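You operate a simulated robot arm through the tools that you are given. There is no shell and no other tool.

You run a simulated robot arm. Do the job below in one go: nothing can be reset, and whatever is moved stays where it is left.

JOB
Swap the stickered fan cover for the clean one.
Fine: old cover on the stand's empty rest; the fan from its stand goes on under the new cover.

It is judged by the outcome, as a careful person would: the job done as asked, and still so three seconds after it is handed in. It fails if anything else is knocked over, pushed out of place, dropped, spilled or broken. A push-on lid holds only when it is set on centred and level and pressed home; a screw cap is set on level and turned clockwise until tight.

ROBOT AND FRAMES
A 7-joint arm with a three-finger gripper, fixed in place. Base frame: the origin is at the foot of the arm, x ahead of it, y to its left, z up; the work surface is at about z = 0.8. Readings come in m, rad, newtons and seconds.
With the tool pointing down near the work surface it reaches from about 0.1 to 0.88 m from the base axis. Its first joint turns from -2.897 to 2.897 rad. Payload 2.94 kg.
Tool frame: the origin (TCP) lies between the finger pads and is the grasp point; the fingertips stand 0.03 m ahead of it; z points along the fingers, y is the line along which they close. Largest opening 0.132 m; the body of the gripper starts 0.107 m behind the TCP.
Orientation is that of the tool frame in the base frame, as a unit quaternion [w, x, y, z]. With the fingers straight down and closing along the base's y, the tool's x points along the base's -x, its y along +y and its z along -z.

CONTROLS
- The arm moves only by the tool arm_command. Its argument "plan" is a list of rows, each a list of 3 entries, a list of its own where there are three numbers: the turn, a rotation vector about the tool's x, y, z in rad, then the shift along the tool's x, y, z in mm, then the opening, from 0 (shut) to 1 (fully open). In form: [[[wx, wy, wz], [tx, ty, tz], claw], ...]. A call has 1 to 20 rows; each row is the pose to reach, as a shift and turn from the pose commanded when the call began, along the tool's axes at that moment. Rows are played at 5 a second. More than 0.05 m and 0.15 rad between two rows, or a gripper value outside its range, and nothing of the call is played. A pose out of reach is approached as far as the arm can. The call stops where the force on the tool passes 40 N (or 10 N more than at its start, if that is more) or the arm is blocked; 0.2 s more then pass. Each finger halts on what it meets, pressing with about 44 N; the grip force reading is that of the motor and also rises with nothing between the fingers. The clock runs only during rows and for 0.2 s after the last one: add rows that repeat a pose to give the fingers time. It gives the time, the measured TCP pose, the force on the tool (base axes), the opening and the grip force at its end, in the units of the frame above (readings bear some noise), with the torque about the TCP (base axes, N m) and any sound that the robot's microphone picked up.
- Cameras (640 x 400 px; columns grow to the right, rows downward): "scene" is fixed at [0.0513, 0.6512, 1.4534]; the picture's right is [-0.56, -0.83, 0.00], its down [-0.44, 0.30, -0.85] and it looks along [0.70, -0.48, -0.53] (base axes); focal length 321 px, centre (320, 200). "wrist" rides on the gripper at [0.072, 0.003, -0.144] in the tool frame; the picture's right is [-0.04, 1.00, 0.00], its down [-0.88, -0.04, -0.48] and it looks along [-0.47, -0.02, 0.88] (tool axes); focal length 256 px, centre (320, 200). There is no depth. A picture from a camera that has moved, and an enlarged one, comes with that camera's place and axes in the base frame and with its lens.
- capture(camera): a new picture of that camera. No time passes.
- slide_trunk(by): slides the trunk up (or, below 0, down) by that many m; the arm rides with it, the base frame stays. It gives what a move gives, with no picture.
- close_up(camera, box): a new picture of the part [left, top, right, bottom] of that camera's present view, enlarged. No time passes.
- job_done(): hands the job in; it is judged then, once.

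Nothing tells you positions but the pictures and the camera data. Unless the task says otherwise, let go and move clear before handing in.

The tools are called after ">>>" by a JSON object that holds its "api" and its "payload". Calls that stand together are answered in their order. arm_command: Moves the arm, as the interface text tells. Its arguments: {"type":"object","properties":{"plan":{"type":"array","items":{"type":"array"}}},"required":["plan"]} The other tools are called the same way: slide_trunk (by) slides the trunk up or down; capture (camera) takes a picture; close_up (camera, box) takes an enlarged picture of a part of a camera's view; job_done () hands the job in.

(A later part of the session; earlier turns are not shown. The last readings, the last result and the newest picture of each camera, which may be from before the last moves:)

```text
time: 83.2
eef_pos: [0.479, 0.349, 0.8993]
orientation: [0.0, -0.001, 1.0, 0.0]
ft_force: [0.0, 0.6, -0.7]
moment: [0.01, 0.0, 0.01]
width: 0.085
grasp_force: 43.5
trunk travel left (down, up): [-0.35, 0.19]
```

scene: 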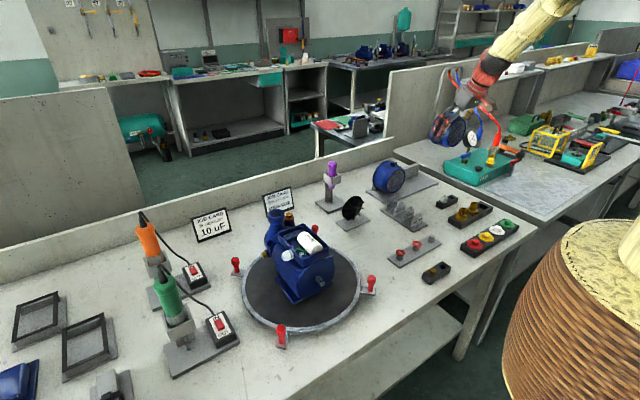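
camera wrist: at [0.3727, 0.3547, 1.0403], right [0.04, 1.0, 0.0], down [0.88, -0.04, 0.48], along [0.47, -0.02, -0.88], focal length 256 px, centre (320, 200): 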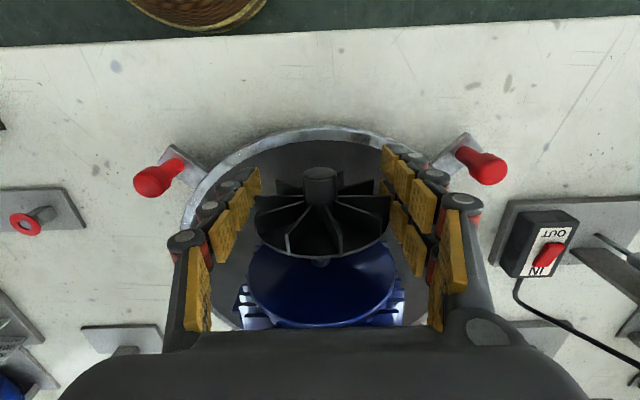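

The shaft gives no support (hollow fit), so the fan must be pressed fully home before release — but the wide finger strip reaches past the fan's back and hits the end disc first. I'll take the fan back to its own stand, re-seat it there, and re-grip a few millimetres further forward.

>>> {"api": "arm_command", "payload": {"plan": [[[0, 0, 0], [10, 0, 2], 0], [[0, 0, 0], [25, 0, 2], 0], [[0, 0, 0], [40, 0, 2], 0], [[0, 0, 0], [42, 0, -30], 0], [[0, 0, 0], [42, 0, -70], 0], [[0, 0, 0], [42, 0, -110], 0], [[0, 0, 0], [42, 0, -141], 0], [[0, 0, 0], [20, -25, -150], 0], [[0, 0, 0], [-7, -56, -150], 0], [[0, 0, 0], [-35, -88, -150], 0], [[0, 0, 0], [-63, -120, -150], 0], [[0, 0, 0], [-90, -152, -150], 0], [[0, 0, 0], [-118, -184, -150], 0], [[0, 0, 0], [-146, -216, -150], 0], [[0, 0, 0], [-174, -248, -150], 0], [[0, 0, 0], [-200, -278, -150], 0], [[0, 0, 0], [-221, -298.5, -145], 0], [[0, 0, 0], [-221, -298.5, -145], 0]]}}

>>> {"api": "capture", "payload": {"camera": "wrist"}}

>>> {"api": "close_up", "payload": {"camera": "wrist", "box": [220, 80, 420, 270]}}

```text
time: 87.0
eef_pos: [0.6998, 0.0522, 1.0455]
orientation: [-0.001, -0.001, 1.0, 0.0]
ft_force: [0.4, -0.3, -0.7]
moment: [-0.01, 0.01, -0.01]
width: 0.0848
grasp_force: 44.6
trunk travel left (down, up): [-0.35, 0.19]
```

```text
taken
camera wrist: at [0.6287, 0.0552, 1.1892], right [0.04, 1.0, 0.0], down [0.88, -0.04, 0.47], along [0.47, -0.02, -0.88], focal length 256 px, centre (320, 200)
```

wrist: 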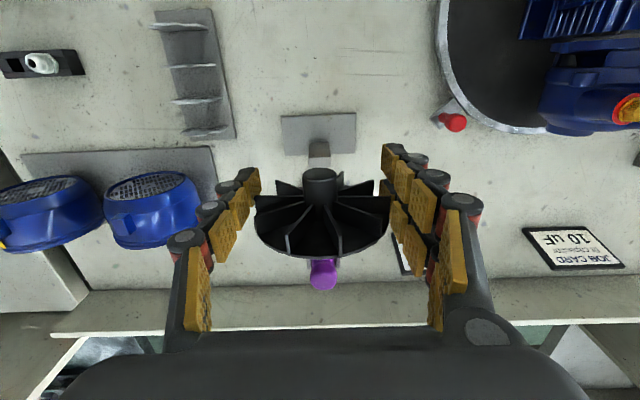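

```text
2.11 times, centred on (320, 175) of wrist
camera zoom: at [0.6287, 0.0552, 1.1892], right [0.04, 1.0, 0.0], down [0.88, -0.04, 0.47], along [0.47, -0.02, -0.88], focal length 539 px, centre (320, 253)
```

zoom: 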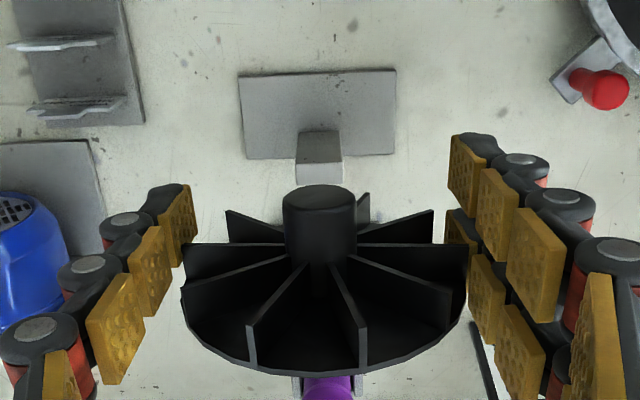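

>>> {"api": "arm_command", "payload": {"plan": [[[0, 0, 0], [0, -2, 40], 0], [[0, 0, 0], [0, -2, 80], 0], [[0, 0, 0], [0, -2, 120], 0], [[0, 0, 0], [0, -2, 150], 0], [[0, 0, 0], [0, -2, 175], 0], [[0, 0, 0], [0, -2, 188], 0], [[0, 0, 0], [0, -2, 188], 0]]}}

>>> {"api": "close_up", "payload": {"camera": "wrist", "box": [220, 130, 420, 290]}}

>>> {"api": "close_up", "payload": {"camera": "scene", "box": [325, 180, 395, 235]}}

```text
time: 88.6
eef_pos: [0.6993, 0.0506, 0.8573]
orientation: [0.0, -0.001, 1.0, 0.001]
ft_force: [-0.1, -0.1, -0.2]
moment: [0.02, 0.03, 0.02]
width: 0.0848
grasp_force: 44.1
trunk travel left (down, up): [-0.35, 0.19]
```

```text
2.50 times, centred on (320, 210) of wrist
camera zoom: at [0.6287, 0.0535, 1.0004], right [0.04, 1.0, 0.0], down [0.88, -0.04, 0.48], along [0.47, -0.02, -0.88], focal length 640 px, centre (320, 175)
```

zoom: 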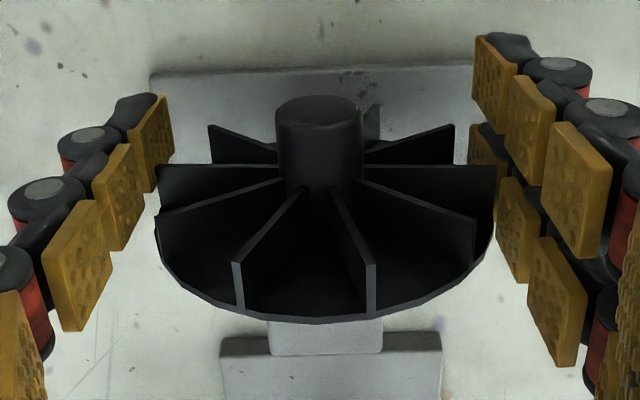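

```text
7.27 times, centred on (360, 208) of scene
camera zoom: at [0.0513, 0.6512, 1.4534], right [-0.56, -0.83, 0.0], down [-0.44, 0.3, -0.85], along [0.7, -0.48, -0.53], focal length 2332 px, centre (29, 146)
```

zoom: 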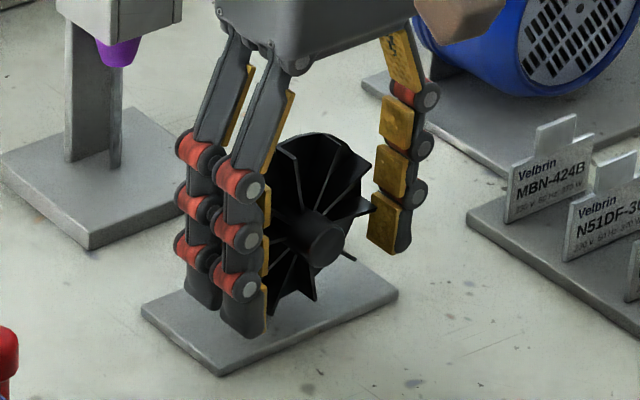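

Fan is lined up with its post (within 0.5 mm). I'll push it back onto the post, watching the force.

>>> {"api": "arm_command", "payload": {"plan": [[[0, 0, 0], [-5, 0, 0], 0], [[0, 0, 0], [-10, 0, 0], 0], [[0, 0, 0], [-14, 0, 0], 0], [[0, 0, 0], [-14, 0, 0], 0]]}}

>>> {"api": "arm_command", "payload": {"plan": [[[0, 0, 0], [-1, 0, 0], 0], [[0, 0, 0], [-2, 0, 0], 0], [[0, 0, 0], [-2, 0, 0], 0]]}}

>>> {"api": "arm_command", "payload": {"plan": [[[0, 0, 0], [-1, 0, 0], 0], [[0, 0, 0], [-2, 0, 0], 0], [[0, 0, 0], [-2, 0, 0], 0]]}}

```text
time: 89.6
eef_pos: [0.7132, 0.0492, 0.8585]
orientation: [-0.001, 0.0, 1.0, 0.001]
ft_force: [-0.2, -0.2, -0.6]
moment: [0.0, 0.03, 0.03]
width: 0.0849
grasp_force: 43.9
trunk travel left (down, up): [-0.35, 0.19]
```

```text
time: 90.4
eef_pos: [0.7162, 0.0488, 0.8584]
orientation: [-0.001, -0.001, 1.0, -0.001]
ft_force: [1.7, 12.2, 5.6]
moment: [0.02, 0.0, 0.0]
width: 0.0843
grasp_force: 43.6
trunk travel left (down, up): [-0.35, 0.19]
```

```text
time: 91.2
eef_pos: [0.7182, 0.0476, 0.8561]
orientation: [-0.001, -0.001, 1.0, 0.0]
ft_force: [0.2, -1.2, 0.8]
moment: [0.01, -0.03, 0.02]
width: 0.085
grasp_force: 43.8
trunk travel left (down, up): [-0.35, 0.19]
```

At x≈0.716 the post's hold engaged (a pull of 12 N in +y, 5 N up), then let go as I pushed on. So seats grab when the part is close; the seat lies slightly to +y and up. I'll back off, correct, and approach again, releasing as soon as it takes hold.

>>> {"api": "arm_command", "payload": {"plan": [[[0, 0, 0], [4, 0, 0], 0], [[0, 0, 0], [8, 1.5, -1], 0], [[0, 0, 0], [8, 2.5, -1.5], 0], [[0, 0, 0], [8, 2.5, -1.5], 0]]}}

>>> {"api": "arm_command", "payload": {"plan": [[[0, 0, 0], [-2, 0, 0], 0], [[0, 0, 0], [-4, 0, 0], 0], [[0, 0, 0], [-4, 0, 0], 0]]}}

>>> {"api": "arm_command", "payload": {"plan": [[[0, 0, 0], [-1, 0, 0], 0], [[0, 0, 0], [-1, 0, 0], 0]]}}

```text
time: 92.2
eef_pos: [0.7095, 0.051, 0.8573]
orientation: [0.0, 0.0, 1.0, 0.001]
ft_force: [-0.5, 0.0, -0.2]
moment: [0.04, -0.03, 0.0]
width: 0.0848
grasp_force: 44.2
trunk travel left (down, up): [-0.35, 0.19]
```

```text
time: 93.0
eef_pos: [0.7141, 0.0513, 0.8596]
orientation: [-0.001, -0.001, 1.0, 0.0]
ft_force: [0.0, -0.7, -0.3]
moment: [0.02, 0.0, 0.02]
width: 0.0848
grasp_force: 43.9
trunk travel left (down, up): [-0.35, 0.19]
```

```text
time: 93.6
eef_pos: [0.7162, 0.0505, 0.858]
orientation: [-0.001, 0.0, 1.0, 0.001]
ft_force: [14.0, -4.4, -14.1]
moment: [-0.04, 0.15, -0.09]
width: 0.0846
grasp_force: 44.1
trunk travel left (down, up): [-0.35, 0.19]
```

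The hold engaged again; the forces point to a seat 1.1 mm further, 0.7 mm in −y and 1 mm lower. I'll go exactly there.

>>> {"api": "arm_command", "payload": {"plan": [[[0, 0, 0], [-1.1, -0.6, 1.0], 0], [[0, 0, 0], [-1.1, -0.6, 1.0], 0]]}}

```text
time: 94.2
eef_pos: [0.7149, 0.0513, 0.8581]
orientation: [0.0, -0.001, 1.0, 0.0]
ft_force: [0.6, -0.3, -1.5]
moment: [0.01, 0.0, 0.02]
width: 0.0851
grasp_force: 44.1
trunk travel left (down, up): [-0.35, 0.19]
```

>>> {"api": "arm_command", "payload": {"plan": [[[0, 0, 0], [0, 0, -0.6], 0], [[0, 0, 0], [0, 0, -0.6], 0]]}}

```text
time: 94.8
eef_pos: [0.7156, 0.0503, 0.8585]
orientation: [-0.001, 0.0, 1.0, 0.0]
ft_force: [-0.7, 0.0, 0.5]
moment: [0.0, -0.01, -0.02]
width: 0.0849
grasp_force: 44.3
trunk travel left (down, up): [-0.35, 0.19]
```

>>> {"api": "close_up", "payload": {"camera": "wrist", "box": [200, 130, 440, 280]}}

>>> {"api": "close_up", "payload": {"camera": "scene", "box": [325, 180, 395, 235]}}

```text
2.67 times, centred on (320, 205) of wrist
camera zoom: at [0.6452, 0.0533, 1.0018], right [0.04, 1.0, 0.0], down [0.88, -0.04, 0.47], along [0.47, -0.02, -0.88], focal length 683 px, centre (320, 187)
```

zoom: 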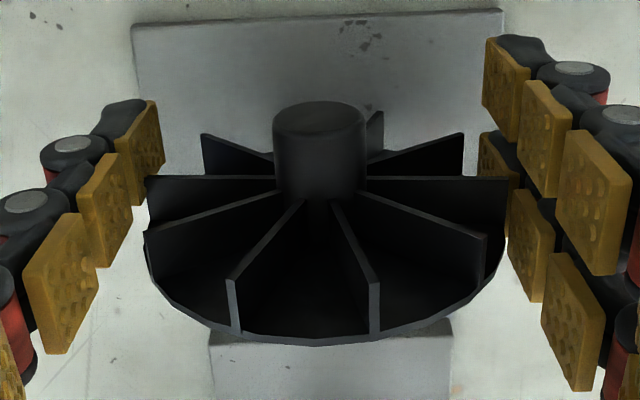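

```text
7.27 times, centred on (360, 208) of scene
camera zoom: at [0.0513, 0.6512, 1.4534], right [-0.56, -0.83, 0.0], down [-0.44, 0.3, -0.85], along [0.7, -0.48, -0.53], focal length 2332 px, centre (29, 146)
```

zoom: 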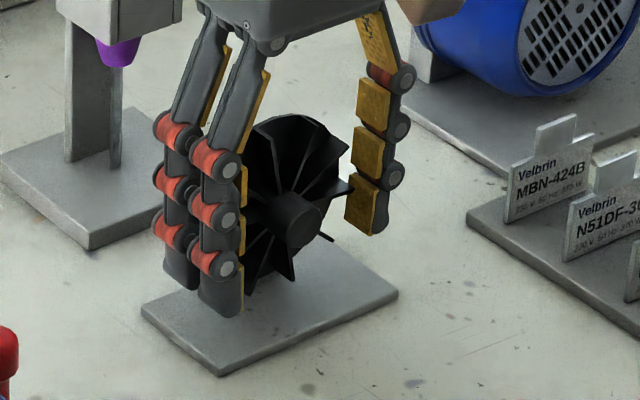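

>>> {"api": "arm_command", "payload": {"plan": [[[0, 0, 0], [1.0, 0, 0], 0], [[0, 0, 0], [1.0, 0, 0], 0]]}}

```text
time: 95.4
eef_pos: [0.7152, 0.0513, 0.8581]
orientation: [-0.001, -0.001, 1.0, 0.0]
ft_force: [0.2, -0.7, -0.6]
moment: [-0.01, 0.0, -0.01]
width: 0.0849
grasp_force: 44.2
trunk travel left (down, up): [-0.35, 0.19]
```

The fan is free in hand again. The latch seems to take only on a fresh approach and breaks if loaded sideways, so I'll back off, approach with corrected alignment, and open right at the seat.

>>> {"api": "arm_command", "payload": {"plan": [[[0, 0, 0], [4, 0, 0.2], 0], [[0, 0, 0], [8, 0, 0.4], 0], [[0, 0, 0], [8, 0, 0.4], 0]]}}

>>> {"api": "arm_command", "payload": {"plan": [[[0, 0, 0], [-3, 0, 0], 0], [[0, 0, 0], [-5.5, 0, 0], 0], [[0, 0, 0], [-6.5, 0, 0], 0], [[0, 0, 0], [-7.3, 0, 0], 0], [[0, 0, 0], [-8.1, 0, 0], 0], [[0, 0, 0], [-8.1, 0, 0], 0.68], [[0, 0, 0], [-8.1, 0, 0], 0.72], [[0, 0, 0], [-8.1, 0, 0], 0.72]]}}

>>> {"api": "close_up", "payload": {"camera": "wrist", "box": [200, 130, 440, 280]}}

```text
time: 96.2
eef_pos: [0.7069, 0.05, 0.8578]
orientation: [0.001, -0.001, 1.0, 0.0]
ft_force: [0.1, 0.1, -0.3]
moment: [-0.01, -0.01, -0.01]
width: 0.085
grasp_force: 43.9
trunk travel left (down, up): [-0.35, 0.19]
```

```text
time: 98.0
eef_pos: [0.7147, 0.0525, 0.8571]
orientation: [-0.001, -0.001, 1.0, 0.001]
ft_force: [0.4, -0.7, 0.0]
moment: [-0.02, 0.01, -0.05]
width: 0.0952
grasp_force: 0.0
trunk travel left (down, up): [-0.35, 0.19]
```

```text
2.67 times, centred on (320, 205) of wrist
camera zoom: at [0.6446, 0.0543, 1.0012], right [0.04, 1.0, 0.0], down [0.88, -0.04, 0.47], along [0.47, -0.02, -0.88], focal length 683 px, centre (320, 187)
```

zoom: 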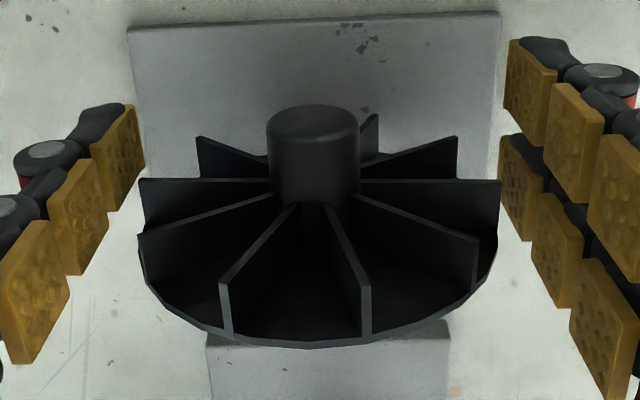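

The fan is latched back on its post (fingers are clear and it hasn't dropped). Now I'll re-grip it 4 mm further forward and centred.

>>> {"api": "arm_command", "payload": {"plan": [[[0, 0, 0], [2, -0.8, 0], 0.72], [[0, 0, 0], [4, -1.6, 0], 0.72], [[0, 0, 0], [4, -1.6, 0], 0.72]]}}

>>> {"api": "close_up", "payload": {"camera": "wrist", "box": [200, 130, 440, 280]}}

```text
time: 98.8
eef_pos: [0.7117, 0.0491, 0.8562]
orientation: [-0.001, -0.001, 1.0, 0.0]
ft_force: [-0.9, 0.5, 0.2]
moment: [-0.02, 0.0, 0.04]
width: 0.0952
grasp_force: 0.0
trunk travel left (down, up): [-0.35, 0.19]
```

```text
2.67 times, centred on (320, 205) of wrist
camera zoom: at [0.6405, 0.0525, 1.0006], right [0.04, 1.0, 0.0], down [0.88, -0.04, 0.47], along [0.47, -0.02, -0.88], focal length 683 px, centre (320, 187)
```

zoom: 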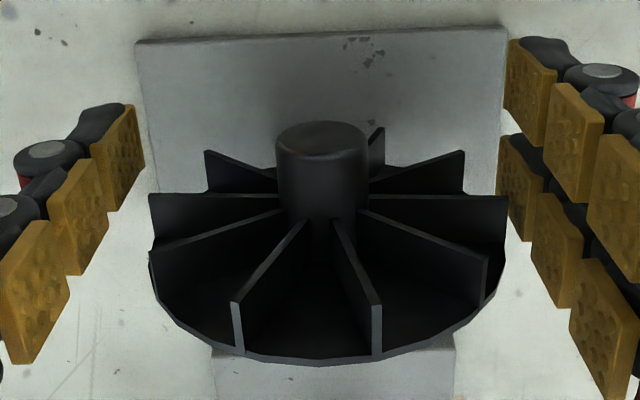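

>>> {"api": "arm_command", "payload": {"plan": [[[0, 0, 0], [0, 0, 0], 0.65], [[0, 0, 0], [0, 0, 0], 0.6], [[0, 0, 0], [0, 0, 0], 0.0], [[0, 0, 0], [0, 0, 0], 0.0], [[0, 0, 0], [0, 0, 0], 0.0]]}}

>>> {"api": "close_up", "payload": {"camera": "wrist", "box": [200, 130, 440, 280]}}

```text
time: 100.0
eef_pos: [0.7114, 0.049, 0.8583]
orientation: [-0.001, -0.001, 1.0, 0.0]
ft_force: [-0.7, -0.3, 0.6]
moment: [-0.02, 0.01, 0.0]
width: 0.0522
grasp_force: 29.8
trunk travel left (down, up): [-0.35, 0.19]
```

```text
2.67 times, centred on (320, 205) of wrist
camera zoom: at [0.6405, 0.0524, 1.0006], right [0.04, 1.0, 0.0], down [0.88, -0.04, 0.47], along [0.47, -0.02, -0.88], focal length 683 px, centre (320, 187)
```

zoom: 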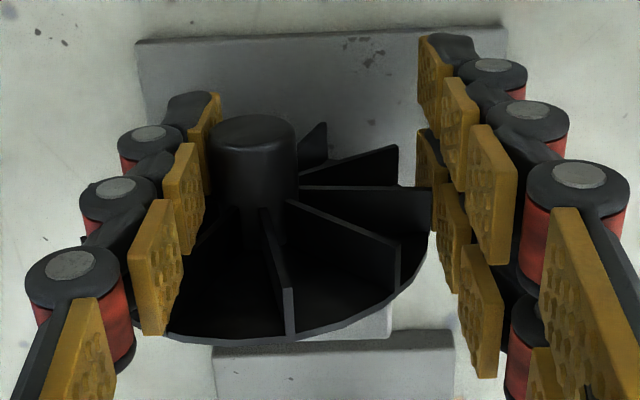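

The thumb passed in front of the blades this time and the fan got nudged sideways off its post (still upright on its plate). I'll open again, re-centre on the fan, and take a grip depth in between.

>>> {"api": "arm_command", "payload": {"plan": [[[0, 0, 0], [0, 0, 0], 0.6], [[0, 0, 0], [0, 0, 0], 0.8], [[0, 0, 0], [0, 0, 0], 0.8], [[0, 0, 0], [0, 0, 0], 0.8], [[0, 0, 0], [3, -8, 3], 0.8], [[0, 0, 0], [3, -15, 6], 0.8], [[0, 0, 0], [3, -15, 6], 0.8]]}}

>>> {"api": "close_up", "payload": {"camera": "wrist", "box": [200, 130, 440, 280]}}

>>> {"api": "close_up", "payload": {"camera": "scene", "box": [325, 180, 395, 235]}}

```text
time: 101.6
eef_pos: [0.7091, 0.0357, 0.8528]
orientation: [-0.001, -0.001, 1.0, 0.0]
ft_force: [0.3, -1.5, 0.3]
moment: [0.01, 0.0, 0.07]
width: 0.1056
grasp_force: 0.0
trunk travel left (down, up): [-0.35, 0.19]
```

```text
2.67 times, centred on (320, 205) of wrist
camera zoom: at [0.6376, 0.0376, 0.9958], right [0.04, 1.0, 0.0], down [0.88, -0.04, 0.47], along [0.47, -0.02, -0.88], focal length 683 px, centre (320, 187)
```

zoom: 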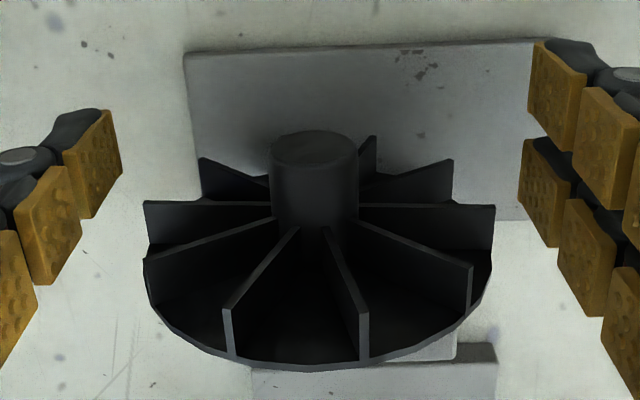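

```text
7.27 times, centred on (360, 208) of scene
camera zoom: at [0.0513, 0.6512, 1.4534], right [-0.56, -0.83, 0.0], down [-0.44, 0.3, -0.85], along [0.7, -0.48, -0.53], focal length 2332 px, centre (29, 146)
```

zoom: 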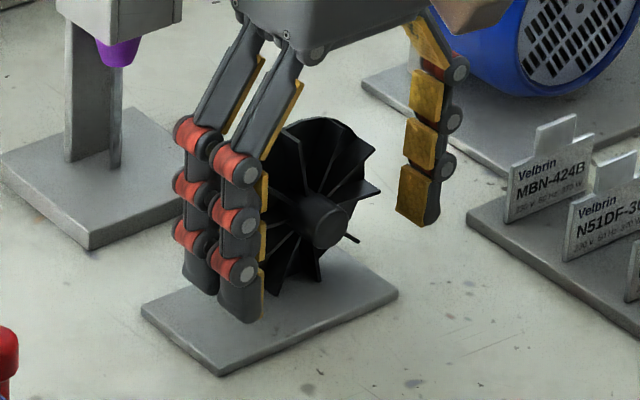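

>>> {"api": "arm_command", "payload": {"plan": [[[0, 0, 0], [-3, -0.7, 0], 0.8], [[0, 0, 0], [-6, -1.3, 0], 0.8], [[0, 0, 0], [-6, -1.3, 0], 0.8], [[0, 0, 0], [-6, -1.3, 0], 0.7], [[0, 0, 0], [-6, -1.3, 0], 0.65], [[0, 0, 0], [-6, -1.3, 0], 0.62], [[0, 0, 0], [-6, -1.3, 0], 0.62]]}}

>>> {"api": "close_up", "payload": {"camera": "wrist", "box": [200, 130, 440, 280]}}

```text
time: 103.2
eef_pos: [0.7129, 0.0331, 0.8516]
orientation: [0.0, -0.001, 1.0, 0.0]
ft_force: [0.1, 0.2, 2.6]
moment: [0.01, -0.04, 0.02]
width: 0.0851
grasp_force: 35.4
trunk travel left (down, up): [-0.35, 0.19]
```

```text
2.67 times, centred on (320, 205) of wrist
camera zoom: at [0.6429, 0.0364, 0.9957], right [0.04, 1.0, 0.0], down [0.88, -0.04, 0.48], along [0.47, -0.02, -0.88], focal length 683 px, centre (320, 187)
```

zoom: 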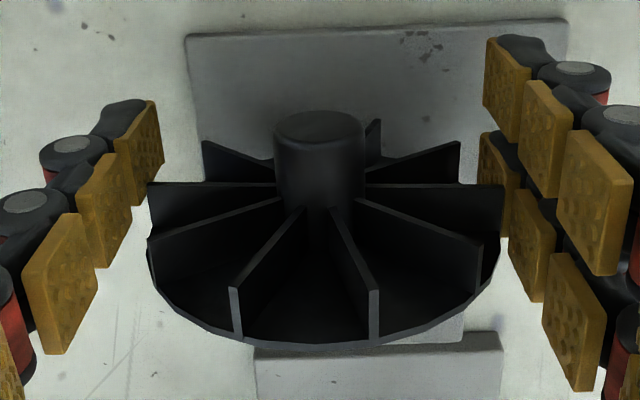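

This time both sides caught the rim (0.085 m). Full grip force, then lift straight back and up.

>>> {"api": "arm_command", "payload": {"plan": [[[0, 0, 0], [0, 0, 0], 0.3], [[0, 0, 0], [0, 0, 0], 0.0], [[0, 0, 0], [0, 0, 0], 0.0], [[0, 0, 0], [2, 0, -2], 0], [[0, 0, 0], [6, 0, -6], 0], [[0, 0, 0], [10, 0, -20], 0], [[0, 0, 0], [10, 0, -50], 0], [[0, 0, 0], [10, 0, -90], 0], [[0, 0, 0], [10, 0, -90], 0]]}}

>>> {"api": "close_up", "payload": {"camera": "wrist", "box": [200, 130, 440, 280]}}

>>> {"api": "close_up", "payload": {"camera": "scene", "box": [310, 150, 410, 230]}}

```text
time: 105.2
eef_pos: [0.7051, 0.0353, 0.943]
orientation: [-0.001, -0.001, 1.0, 0.0]
ft_force: [0.4, 0.7, -0.2]
moment: [-0.04, 0.01, 0.01]
width: 0.0849
grasp_force: 44.0
trunk travel left (down, up): [-0.35, 0.19]
```

```text
2.67 times, centred on (320, 205) of wrist
camera zoom: at [0.6338, 0.0372, 1.0864], right [0.04, 1.0, 0.0], down [0.88, -0.04, 0.47], along [0.47, -0.02, -0.88], focal length 683 px, centre (320, 187)
```

zoom: 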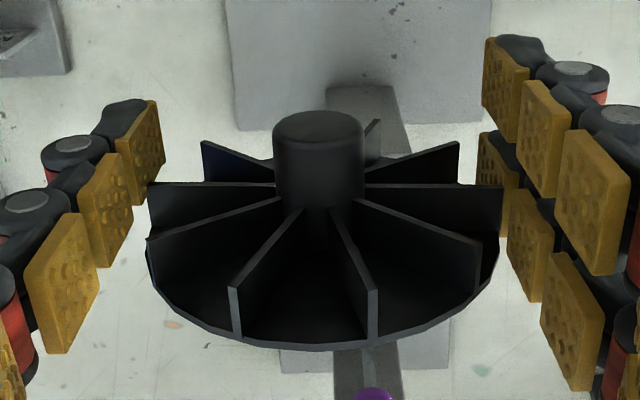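

```text
5.00 times, centred on (360, 190) of scene
camera zoom: at [0.0513, 0.6512, 1.4534], right [-0.56, -0.83, 0.0], down [-0.44, 0.3, -0.85], along [0.7, -0.48, -0.53], focal length 1603 px, centre (120, 250)
```

zoom: 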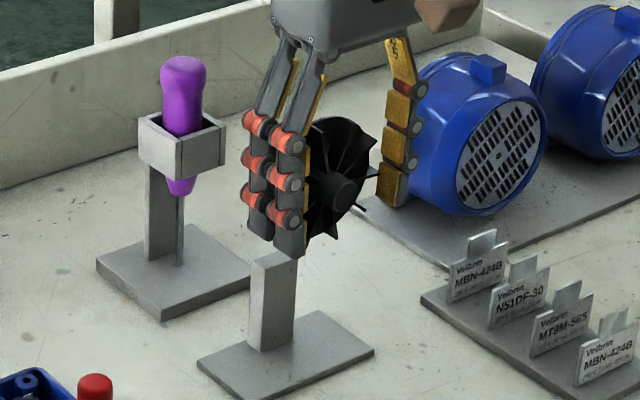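

The fan is in hand, 3 mm deeper than before. I'll carry it back to the motor and line it up in front of the shaft.

>>> {"api": "arm_command", "payload": {"plan": [[[0, 0, 0], [5, 0, -40], 0], [[0, 0, 0], [10, 0, -80], 0], [[0, 0, 0], [25, 20, -97], 0], [[0, 0, 0], [52, 52, -97], 0], [[0, 0, 0], [79, 85, -97], 0], [[0, 0, 0], [106, 118, -97], 0], [[0, 0, 0], [133, 151, -97], 0], [[0, 0, 0], [160, 184, -97], 0], [[0, 0, 0], [187, 217, -97], 0], [[0, 0, 0], [214, 250, -97], 0], [[0, 0, 0], [240, 284, -97], 0], [[0, 0, 0], [260, 314.2, -97], 0], [[0, 0, 0], [260, 314.2, -57], 0], [[0, 0, 0], [260, 314.2, -17], 0], [[0, 0, 0], [260, 314.2, 20], 0], [[0, 0, 0], [260, 314.2, 44.6], 0], [[0, 0, 0], [260, 314.2, 44.6], 0]]}}

>>> {"api": "close_up", "payload": {"camera": "wrist", "box": [240, 150, 400, 330]}}

>>> {"api": "close_up", "payload": {"camera": "wrist", "box": [290, 240, 350, 280]}}

```text
time: 108.8
eef_pos: [0.4406, 0.3481, 0.8995]
orientation: [0.0, -0.001, 1.0, 0.0]
ft_force: [-0.4, -0.9, 0.0]
moment: [0.01, -0.01, 0.0]
width: 0.0844
grasp_force: 44.3
trunk travel left (down, up): [-0.35, 0.19]
```

```text
2.22 times, centred on (320, 240) of wrist
camera zoom: at [0.3701, 0.3503, 1.0418], right [0.04, 1.0, 0.0], down [0.88, -0.04, 0.48], along [0.47, -0.02, -0.88], focal length 569 px, centre (320, 111)
```

zoom: 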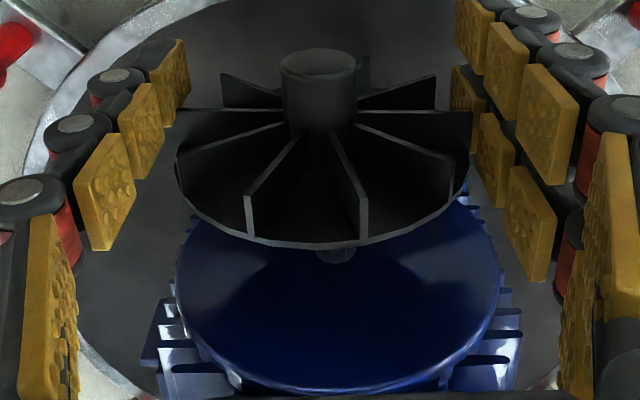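

```text
10.00 times, centred on (320, 260) of wrist
camera zoom: at [0.3701, 0.3503, 1.0418], right [0.04, 1.0, 0.0], down [0.88, -0.04, 0.48], along [0.47, -0.02, -0.88], focal length 2560 px, centre (320, -400)
```

zoom: 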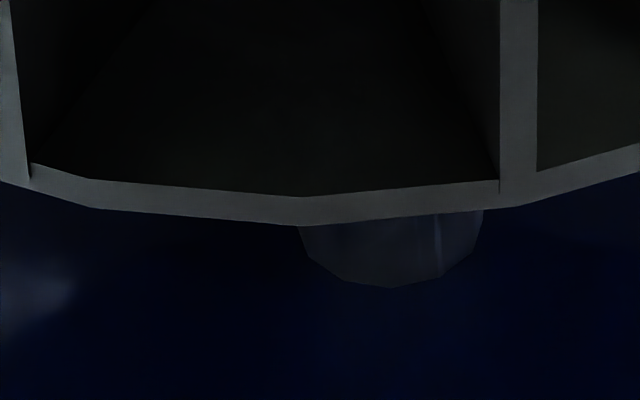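

Shaft axis is 2.2 mm to +y of the fan axis; heights agree. I'll correct and advance to a few millimetres short of the end disc.

>>> {"api": "arm_command", "payload": {"plan": [[[0, 0, 0], [0, 2.2, 0], 0], [[0, 0, 0], [-8, 2.2, 0], 0], [[0, 0, 0], [-16, 2.2, 0], 0], [[0, 0, 0], [-24, 2.2, 0], 0], [[0, 0, 0], [-30, 2.2, 0], 0], [[0, 0, 0], [-32, 2.2, 0], 0], [[0, 0, 0], [-32, 2.2, 0], 0]]}}

>>> {"api": "close_up", "payload": {"camera": "wrist", "box": [240, 150, 400, 330]}}

```text
time: 110.4
eef_pos: [0.475, 0.3488, 0.897]
orientation: [-0.002, -0.001, 1.0, 0.001]
ft_force: [0.0, -0.3, -0.5]
moment: [0.0, 0.04, 0.02]
width: 0.0846
grasp_force: 44.1
trunk travel left (down, up): [-0.35, 0.19]
```

```text
2.22 times, centred on (320, 240) of wrist
camera zoom: at [0.4048, 0.3513, 1.04], right [0.04, 1.0, 0.0], down [0.88, -0.04, 0.47], along [0.47, -0.02, -0.88], focal length 569 px, centre (320, 111)
```

zoom: 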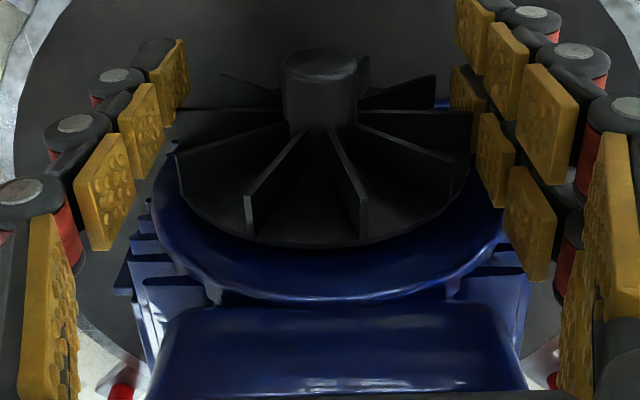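

>>> {"api": "arm_command", "payload": {"plan": [[[0, 0, 0], [0, 0.9, -0.8], 0], [[0, 0, 0], [-1.5, 0.9, -0.8], 0], [[0, 0, 0], [-1.5, 0.9, -0.8], 0]]}}

>>> {"api": "arm_command", "payload": {"plan": [[[0, 0, 0], [-1, 0, 0], 0], [[0, 0, 0], [-1, 0, 0], 0]]}}

>>> {"api": "arm_command", "payload": {"plan": [[[0, 0, 0], [-1, 0, 0], 0], [[0, 0, 0], [-1, 0, 0], 0]]}}

```text
time: 111.2
eef_pos: [0.4756, 0.3508, 0.8975]
orientation: [-0.001, -0.001, 1.0, 0.0]
ft_force: [0.5, -0.5, -1.0]
moment: [-0.02, 0.02, 0.0]
width: 0.0846
grasp_force: 44.4
trunk travel left (down, up): [-0.35, 0.19]
```

```text
time: 111.8
eef_pos: [0.4783, 0.3513, 0.898]
orientation: [0.001, -0.002, 1.0, -0.001]
ft_force: [0.6, -0.5, -1.2]
moment: [-0.02, -0.01, -0.05]
width: 0.0845
grasp_force: 44.1
trunk travel left (down, up): [-0.35, 0.19]
```

```text
time: 112.4
eef_pos: [0.4797, 0.3513, 0.8983]
orientation: [0.0, 0.0, 1.0, 0.0]
ft_force: [-0.1, 0.1, -0.5]
moment: [-0.02, 0.02, 0.02]
width: 0.0847
grasp_force: 43.8
trunk travel left (down, up): [-0.35, 0.19]
```

>>> {"api": "arm_command", "payload": {"plan": [[[0, 0, 0], [-0.8, 0, 0], 0], [[0, 0, 0], [-0.8, 0, 0], 0]]}}

>>> {"api": "arm_command", "payload": {"plan": [[[0, 0, 0], [-0.8, 0, 0], 0], [[0, 0, 0], [-0.8, 0, 0], 0]]}}

>>> {"api": "close_up", "payload": {"camera": "wrist", "box": [240, 150, 400, 330]}}

```text
time: 113.0
eef_pos: [0.4795, 0.3501, 0.8992]
orientation: [-0.001, -0.001, 1.0, 0.0]
ft_force: [-2.1, 0.7, 0.4]
moment: [0.01, -0.11, 0.12]
width: 0.0848
grasp_force: 43.7
trunk travel left (down, up): [-0.35, 0.19]
```

```text
time: 113.6
eef_pos: [0.4794, 0.3504, 0.8975]
orientation: [-0.001, -0.001, 1.0, 0.0]
ft_force: [-7.9, 2.9, 2.2]
moment: [0.03, -0.31, 0.43]
width: 0.0847
grasp_force: 43.6
trunk travel left (down, up): [-0.35, 0.19]
```

```text
2.22 times, centred on (320, 240) of wrist
camera zoom: at [0.4081, 0.353, 1.0415], right [0.04, 1.0, 0.0], down [0.88, -0.04, 0.48], along [0.47, -0.02, -0.88], focal length 569 px, centre (320, 111)
```

zoom: 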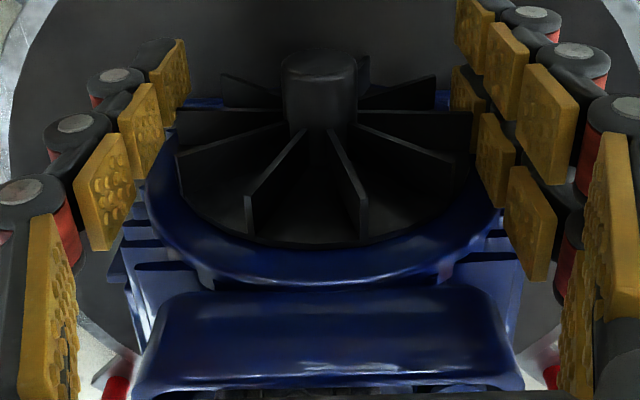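

No latch near the end disc; the contact felt is the finger strip on the motor's fin corner. The seat may be further out on the shaft and I could have passed it in large steps, so I'll scan back out in 1 mm steps with the axis now aligned within ~0.5 mm.

>>> {"api": "arm_command", "payload": {"plan": [[[0, 0, 0], [2.0, 0.5, 0], 0], [[0, 0, 0], [2.0, 0.5, 0], 0]]}}

>>> {"api": "arm_command", "payload": {"plan": [[[0, 0, 0], [1, 0, 0], 0]]}}

>>> {"api": "arm_command", "payload": {"plan": [[[0, 0, 0], [1, 0, 0], 0]]}}

>>> {"api": "arm_command", "payload": {"plan": [[[0, 0, 0], [1, 0, 0], 0]]}}

>>> {"api": "arm_command", "payload": {"plan": [[[0, 0, 0], [1, 0, 0], 0]]}}

>>> {"api": "arm_command", "payload": {"plan": [[[0, 0, 0], [1, 0, 0], 0]]}}

```text
time: 114.2
eef_pos: [0.4792, 0.3508, 0.8979]
orientation: [0.0, 0.001, 1.0, -0.001]
ft_force: [-1.0, 0.1, -0.6]
moment: [0.01, -0.02, 0.06]
width: 0.0847
grasp_force: 44.3
trunk travel left (down, up): [-0.35, 0.19]
```

```text
time: 114.6
eef_pos: [0.4771, 0.3509, 0.8981]
orientation: [0.0, -0.001, 1.0, -0.001]
ft_force: [0.6, 0.2, -0.9]
moment: [-0.02, -0.03, 0.01]
width: 0.0847
grasp_force: 44.0
trunk travel left (down, up): [-0.35, 0.19]
```

```text
time: 115.0
eef_pos: [0.477, 0.3501, 0.8988]
orientation: [-0.001, 0.0, 1.0, 0.0]
ft_force: [-0.1, 0.6, -0.9]
moment: [0.02, 0.0, 0.05]
width: 0.0847
grasp_force: 44.1
trunk travel left (down, up): [-0.35, 0.19]
```

```text
time: 115.4
eef_pos: [0.4749, 0.3516, 0.8984]
orientation: [0.0, -0.001, 1.0, 0.0]
ft_force: [-0.6, 0.2, -0.5]
moment: [-0.01, -0.02, 0.0]
width: 0.085
grasp_force: 44.1
trunk travel left (down, up): [-0.35, 0.19]
```

```text
time: 115.8
eef_pos: [0.4745, 0.351, 0.8967]
orientation: [0.0, -0.001, 1.0, 0.0]
ft_force: [0.1, 0.4, -0.7]
moment: [-0.01, 0.03, 0.0]
width: 0.0847
grasp_force: 43.5
trunk travel left (down, up): [-0.35, 0.19]
```

```text
time: 116.2
eef_pos: [0.4741, 0.3504, 0.8974]
orientation: [0.0, -0.001, 1.0, 0.0]
ft_force: [-0.4, -0.4, -0.4]
moment: [-0.02, -0.01, 0.01]
width: 0.0847
grasp_force: 44.2
trunk travel left (down, up): [-0.35, 0.19]
```

>>> {"api": "arm_command", "payload": {"plan": [[[0, 0, 0], [1, 0, 0], 0]]}}

>>> {"api": "arm_command", "payload": {"plan": [[[0, 0, 0], [1, 0, 0], 0]]}}

>>> {"api": "arm_command", "payload": {"plan": [[[0, 0, 0], [1, 0, 0], 0]]}}

>>> {"api": "arm_command", "payload": {"plan": [[[0, 0, 0], [1, 0, 0], 0]]}}

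>>> {"api": "arm_command", "payload": {"plan": [[[0, 0, 0], [1, 0, 0], 0]]}}

>>> {"api": "arm_command", "payload": {"plan": [[[0, 0, 0], [1, 0, 0], 0]]}}

>>> {"api": "arm_command", "payload": {"plan": [[[0, 0, 0], [1, 0, 0], 0]]}}

>>> {"api": "arm_command", "payload": {"plan": [[[0, 0, 0], [1, 0, 0], 0]]}}

```text
time: 116.6
eef_pos: [0.4717, 0.35, 0.8984]
orientation: [0.0, -0.001, 1.0, 0.0]
ft_force: [-0.4, 1.3, -0.7]
moment: [0.05, 0.0, -0.02]
width: 0.0848
grasp_force: 43.4
trunk travel left (down, up): [-0.35, 0.19]
```

```text
time: 117.0
eef_pos: [0.4712, 0.3517, 0.8977]
orientation: [0.0, -0.001, 1.0, 0.0]
ft_force: [-0.6, -0.3, 0.2]
moment: [-0.04, 0.01, 0.04]
width: 0.0847
grasp_force: 43.8
trunk travel left (down, up): [-0.35, 0.19]
```

```text
time: 117.4
eef_pos: [0.4696, 0.3495, 0.8977]
orientation: [-0.001, -0.001, 1.0, -0.001]
ft_force: [0.5, 0.0, -0.5]
moment: [0.02, 0.02, -0.01]
width: 0.0846
grasp_force: 43.8
trunk travel left (down, up): [-0.35, 0.19]
```

```text
time: 117.8
eef_pos: [0.4697, 0.3491, 0.8979]
orientation: [0.0, -0.002, 1.0, 0.0]
ft_force: [0.3, -0.4, -0.8]
moment: [-0.04, 0.0, -0.01]
width: 0.0848
grasp_force: 44.0
trunk travel left (down, up): [-0.35, 0.19]
```

```text
time: 118.2
eef_pos: [0.4683, 0.3509, 0.8969]
orientation: [-0.001, -0.001, 1.0, 0.0]
ft_force: [0.1, 0.8, -0.1]
moment: [-0.01, 0.0, 0.0]
width: 0.0846
grasp_force: 43.8
trunk travel left (down, up): [-0.35, 0.19]
```

```text
time: 118.6
eef_pos: [0.4688, 0.3514, 0.897]
orientation: [0.001, -0.001, 1.0, -0.001]
ft_force: [0.9, 0.7, 0.1]
moment: [0.0, -0.02, -0.02]
width: 0.0845
grasp_force: 43.4
trunk travel left (down, up): [-0.35, 0.19]
```

```text
time: 119.0
eef_pos: [0.4663, 0.3512, 0.8973]
orientation: [0.001, -0.001, 1.0, 0.001]
ft_force: [-0.7, 0.0, 0.0]
moment: [-0.01, 0.01, 0.04]
width: 0.0846
grasp_force: 44.4
trunk travel left (down, up): [-0.35, 0.19]
```

```text
time: 119.4
eef_pos: [0.4644, 0.3503, 0.8976]
orientation: [-0.001, -0.001, 1.0, 0.0]
ft_force: [0.0, -0.5, -0.9]
moment: [-0.03, -0.01, 0.0]
width: 0.0843
grasp_force: 43.2
trunk travel left (down, up): [-0.35, 0.19]
```

No latch anywhere along the shaft, so the fan probably needs pressing home against a stop that my fingers don't let it reach. I'll check whether the shaft would physically support the fan if released, by lifting further while it is on the shaft.

>>> {"api": "arm_command", "payload": {"plan": [[[0, 0, 0], [-3, 0, 0], 0], [[0, 0, 0], [-6, 0, 0], 0], [[0, 0, 0], [-10, 0, 0], 0], [[0, 0, 0], [-10, 0, 0], 0]]}}

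>>> {"api": "arm_command", "payload": {"plan": [[[0, 0, 0], [0, 0, -2], 0], [[0, 0, 0], [0, 0, -4], 0], [[0, 0, 0], [0, 0, -4], 0]]}}

>>> {"api": "arm_command", "payload": {"plan": [[[0, 0, 0], [0, 0, -1], 0], [[0, 0, 0], [0, 0, -2], 0], [[0, 0, 0], [0, 0, -2], 0]]}}

>>> {"api": "arm_command", "payload": {"plan": [[[0, 0, 0], [0, 0, -1], 0], [[0, 0, 0], [0, 0, -2], 0], [[0, 0, 0], [0, 0, -2], 0]]}}

```text
time: 120.4
eef_pos: [0.475, 0.3512, 0.8975]
orientation: [-0.002, -0.001, 1.0, 0.0]
ft_force: [-0.2, -0.2, -1.0]
moment: [-0.02, 0.02, 0.03]
width: 0.0846
grasp_force: 43.5
trunk travel left (down, up): [-0.35, 0.19]
```

```text
time: 121.2
eef_pos: [0.4744, 0.351, 0.9017]
orientation: [-0.001, -0.001, 1.0, 0.0]
ft_force: [-0.8, -0.1, -0.4]
moment: [0.02, -0.01, -0.01]
width: 0.0846
grasp_force: 44.3
trunk travel left (down, up): [-0.35, 0.19]
```

```text
time: 122.0
eef_pos: [0.4757, 0.3506, 0.9038]
orientation: [0.0, -0.001, 1.0, 0.0]
ft_force: [-0.7, -0.1, -0.3]
moment: [-0.04, 0.02, 0.02]
width: 0.0845
grasp_force: 43.5
trunk travel left (down, up): [-0.35, 0.19]
```

```text
time: 122.8
eef_pos: [0.4762, 0.3489, 0.9061]
orientation: [0.0, -0.001, 1.0, 0.001]
ft_force: [-0.8, -0.4, 0.2]
moment: [0.03, 0.03, 0.01]
width: 0.0844
grasp_force: 43.8
trunk travel left (down, up): [-0.35, 0.19]
```

The fan isn't touching the shaft at all, so seating is purely positional. Comparing the fan's disc and the motor's end disc outlines in the same picture shows the fan was about 3 mm too high. I'll back out, lower it by 3 mm, and scan again.

>>> {"api": "arm_command", "payload": {"plan": [[[0, 0, 0], [6, 0, 0], 0], [[0, 0, 0], [12, 0, 0], 0], [[0, 0, 0], [14, 0, 5], 0], [[0, 0, 0], [14, 0, 11], 0], [[0, 0, 0], [14, 0, 11], 0]]}}

>>> {"api": "close_up", "payload": {"camera": "wrist", "box": [240, 150, 400, 330]}}

```text
time: 124.0
eef_pos: [0.461, 0.3491, 0.8948]
orientation: [0.0, -0.001, 1.0, 0.0]
ft_force: [0.1, -0.5, 0.5]
moment: [0.01, 0.01, 0.01]
width: 0.0842
grasp_force: 44.1
trunk travel left (down, up): [-0.35, 0.19]
```

```text
2.22 times, centred on (320, 240) of wrist
camera zoom: at [0.3905, 0.353, 1.0379], right [0.04, 1.0, 0.0], down [0.88, -0.04, 0.47], along [0.47, -0.02, -0.88], focal length 569 px, centre (320, 111)
```

zoom: 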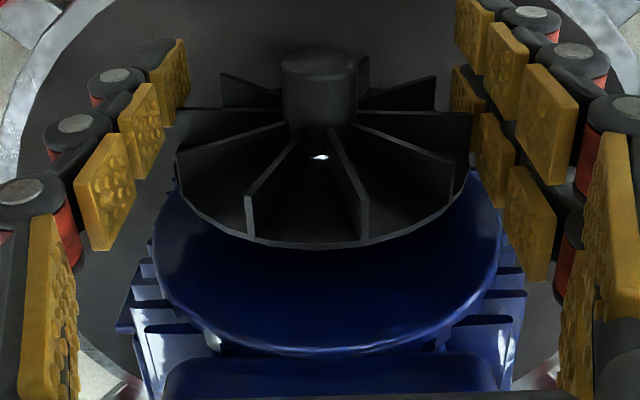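

A glint of the shaft tip is now visible at the fan's hub, which gives a direct alignment reference. Zooming in.

>>> {"api": "close_up", "payload": {"camera": "wrist", "box": [290, 160, 350, 260]}}

>>> {"api": "close_up", "payload": {"camera": "wrist", "box": [305, 205, 335, 230]}}

>>> {"api": "close_up", "payload": {"camera": "scene", "box": [300, 250, 350, 300]}}

```text
4.00 times, centred on (320, 210) of wrist
camera zoom: at [0.3905, 0.353, 1.0379], right [0.04, 1.0, 0.0], down [0.88, -0.04, 0.47], along [0.47, -0.02, -0.88], focal length 1024 px, centre (320, 160)
```

zoom: 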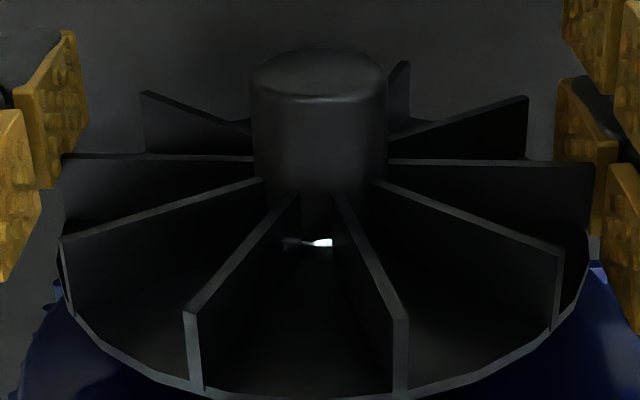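

```text
16.00 times, centred on (320, 218) of wrist
camera zoom: at [0.3905, 0.353, 1.0379], right [0.04, 1.0, 0.0], down [0.88, -0.04, 0.47], along [0.47, -0.02, -0.88], focal length 4096 px, centre (320, -80)
```

zoom: 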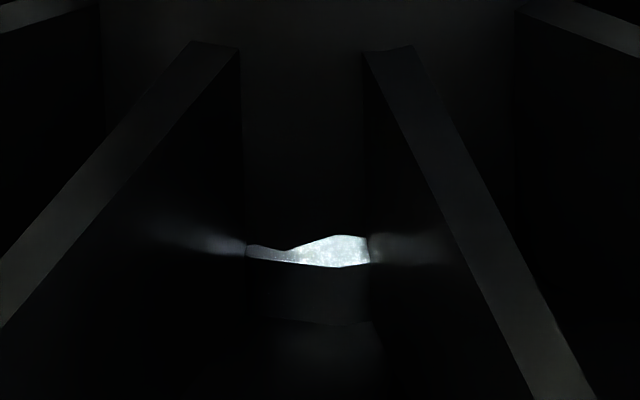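

```text
8.00 times, centred on (325, 275) of scene
camera zoom: at [0.0513, 0.6512, 1.4534], right [-0.56, -0.83, 0.0], down [-0.44, 0.3, -0.85], along [0.7, -0.48, -0.53], focal length 2565 px, centre (280, -400)
```

zoom: 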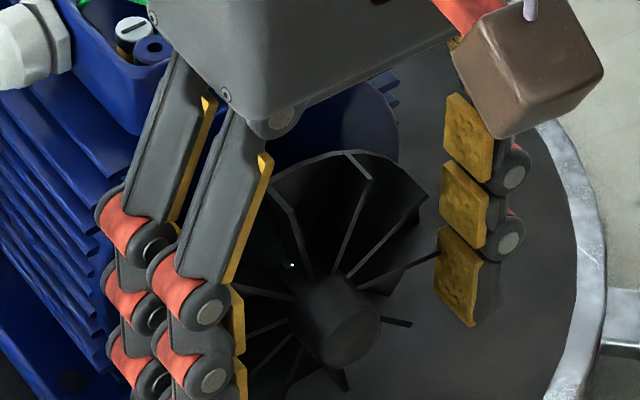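

>>> {"api": "arm_command", "payload": {"plan": [[[0, 0, 0], [-1, 0, 0], 0]]}}

>>> {"api": "arm_command", "payload": {"plan": [[[0, 0, 0], [-1, 0, 0], 0]]}}

>>> {"api": "arm_command", "payload": {"plan": [[[0, 0, 0], [-1, 0, 0], 0]]}}

>>> {"api": "arm_command", "payload": {"plan": [[[0, 0, 0], [-1, 0, 0], 0]]}}

>>> {"api": "arm_command", "payload": {"plan": [[[0, 0, 0], [-1, 0, 0], 0]]}}

>>> {"api": "arm_command", "payload": {"plan": [[[0, 0, 0], [-1, 0, 0], 0]]}}

>>> {"api": "close_up", "payload": {"camera": "wrist", "box": [290, 160, 350, 260]}}

```text
time: 124.4
eef_pos: [0.4624, 0.3497, 0.8943]
orientation: [0.0, -0.001, 1.0, 0.0]
ft_force: [-0.2, -0.7, 0.3]
moment: [0.01, 0.01, 0.0]
width: 0.0845
grasp_force: 44.0
trunk travel left (down, up): [-0.35, 0.19]
```

```text
time: 124.8
eef_pos: [0.464, 0.349, 0.8958]
orientation: [0.0, -0.001, 1.0, 0.0]
ft_force: [0.3, -0.5, -0.2]
moment: [-0.02, 0.0, 0.01]
width: 0.0842
grasp_force: 44.3
trunk travel left (down, up): [-0.35, 0.19]
```

```text
time: 125.2
eef_pos: [0.465, 0.351, 0.8926]
orientation: [0.0, -0.001, 1.0, 0.0]
ft_force: [-0.6, -0.1, -0.4]
moment: [0.02, 0.01, -0.02]
width: 0.0845
grasp_force: 44.0
trunk travel left (down, up): [-0.35, 0.19]
```

```text
time: 125.6
eef_pos: [0.4659, 0.3515, 0.8942]
orientation: [0.0, -0.001, 1.0, 0.0]
ft_force: [0.4, 0.3, -0.8]
moment: [0.04, 0.01, 0.02]
width: 0.0847
grasp_force: 43.8
trunk travel left (down, up): [-0.35, 0.19]
```

```text
time: 126.0
eef_pos: [0.4664, 0.35, 0.894]
orientation: [0.0, -0.001, 1.0, 0.0]
ft_force: [-0.3, -0.2, -1.0]
moment: [0.01, 0.02, 0.01]
width: 0.0842
grasp_force: 43.9
trunk travel left (down, up): [-0.35, 0.19]
```

```text
time: 126.4
eef_pos: [0.4674, 0.3502, 0.8955]
orientation: [0.0, -0.001, 1.0, 0.0]
ft_force: [0.0, 0.7, 0.6]
moment: [0.02, 0.03, 0.0]
width: 0.0845
grasp_force: 43.9
trunk travel left (down, up): [-0.35, 0.19]
```

```text
4.00 times, centred on (320, 210) of wrist
camera zoom: at [0.3961, 0.3531, 1.0374], right [0.04, 1.0, 0.0], down [0.88, -0.04, 0.47], along [0.47, -0.02, -0.88], focal length 1024 px, centre (320, 160)
```

zoom: 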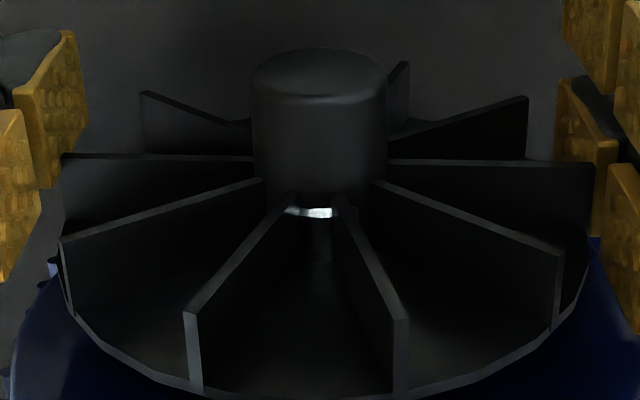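

>>> {"api": "arm_command", "payload": {"plan": [[[0, 0, 0], [-1, 0, 0], 0]]}}

>>> {"api": "arm_command", "payload": {"plan": [[[0, 0, 0], [-1, 0, 0], 0]]}}

>>> {"api": "arm_command", "payload": {"plan": [[[0, 0, 0], [-1, 0, 0], 0]]}}

>>> {"api": "arm_command", "payload": {"plan": [[[0, 0, 0], [-1, 0, 0], 0]]}}

>>> {"api": "arm_command", "payload": {"plan": [[[0, 0, 0], [-1, 0, 0], 0]]}}

>>> {"api": "arm_command", "payload": {"plan": [[[0, 0, 0], [-1, 0, 0], 0]]}}

>>> {"api": "close_up", "payload": {"camera": "wrist", "box": [290, 160, 350, 260]}}

```text
time: 126.8
eef_pos: [0.4674, 0.3506, 0.8942]
orientation: [0.0, -0.001, 1.0, -0.001]
ft_force: [-0.4, -0.4, -0.5]
moment: [0.02, 0.01, -0.02]
width: 0.0846
grasp_force: 43.8
trunk travel left (down, up): [-0.35, 0.19]
```

```text
time: 127.2
eef_pos: [0.4686, 0.3517, 0.8946]
orientation: [-0.001, -0.001, 1.0, 0.0]
ft_force: [0.3, -0.2, -0.5]
moment: [0.03, 0.01, 0.02]
width: 0.0845
grasp_force: 44.0
trunk travel left (down, up): [-0.35, 0.19]
```

```text
time: 127.6
eef_pos: [0.4693, 0.3516, 0.8955]
orientation: [-0.001, 0.0, 1.0, 0.0]
ft_force: [-0.2, 0.0, -0.4]
moment: [-0.01, 0.01, 0.02]
width: 0.0845
grasp_force: 43.3
trunk travel left (down, up): [-0.35, 0.19]
```

```text
time: 128.0
eef_pos: [0.4711, 0.352, 0.8951]
orientation: [-0.002, -0.001, 1.0, 0.0]
ft_force: [0.3, 1.3, -0.4]
moment: [0.01, 0.01, 0.02]
width: 0.0844
grasp_force: 43.8
trunk travel left (down, up): [-0.35, 0.19]
```

```text
time: 128.4
eef_pos: [0.4731, 0.3506, 0.8945]
orientation: [0.0, -0.001, 1.0, 0.001]
ft_force: [-0.6, -0.8, 0.8]
moment: [-0.01, 0.05, 0.04]
width: 0.0846
grasp_force: 44.1
trunk travel left (down, up): [-0.35, 0.19]
```

```text
time: 128.8
eef_pos: [0.4741, 0.3516, 0.8942]
orientation: [-0.001, 0.0, 1.0, 0.0]
ft_force: [0.1, 0.3, -0.6]
moment: [0.02, 0.0, -0.03]
width: 0.0848
grasp_force: 44.1
trunk travel left (down, up): [-0.35, 0.19]
```

```text
4.00 times, centred on (320, 210) of wrist
camera zoom: at [0.4026, 0.3533, 1.0384], right [0.04, 1.0, 0.0], down [0.88, -0.04, 0.47], along [0.47, -0.02, -0.88], focal length 1024 px, centre (320, 160)
```

zoom: 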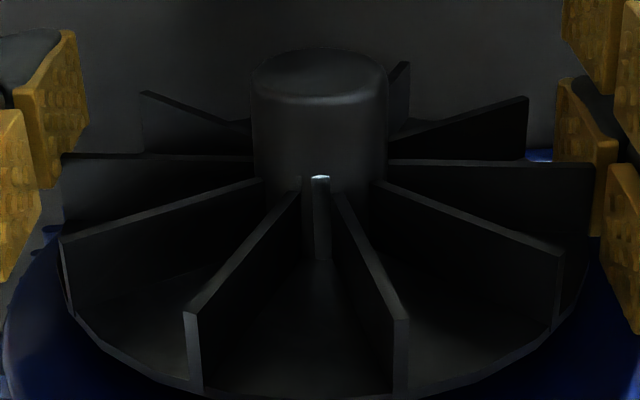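

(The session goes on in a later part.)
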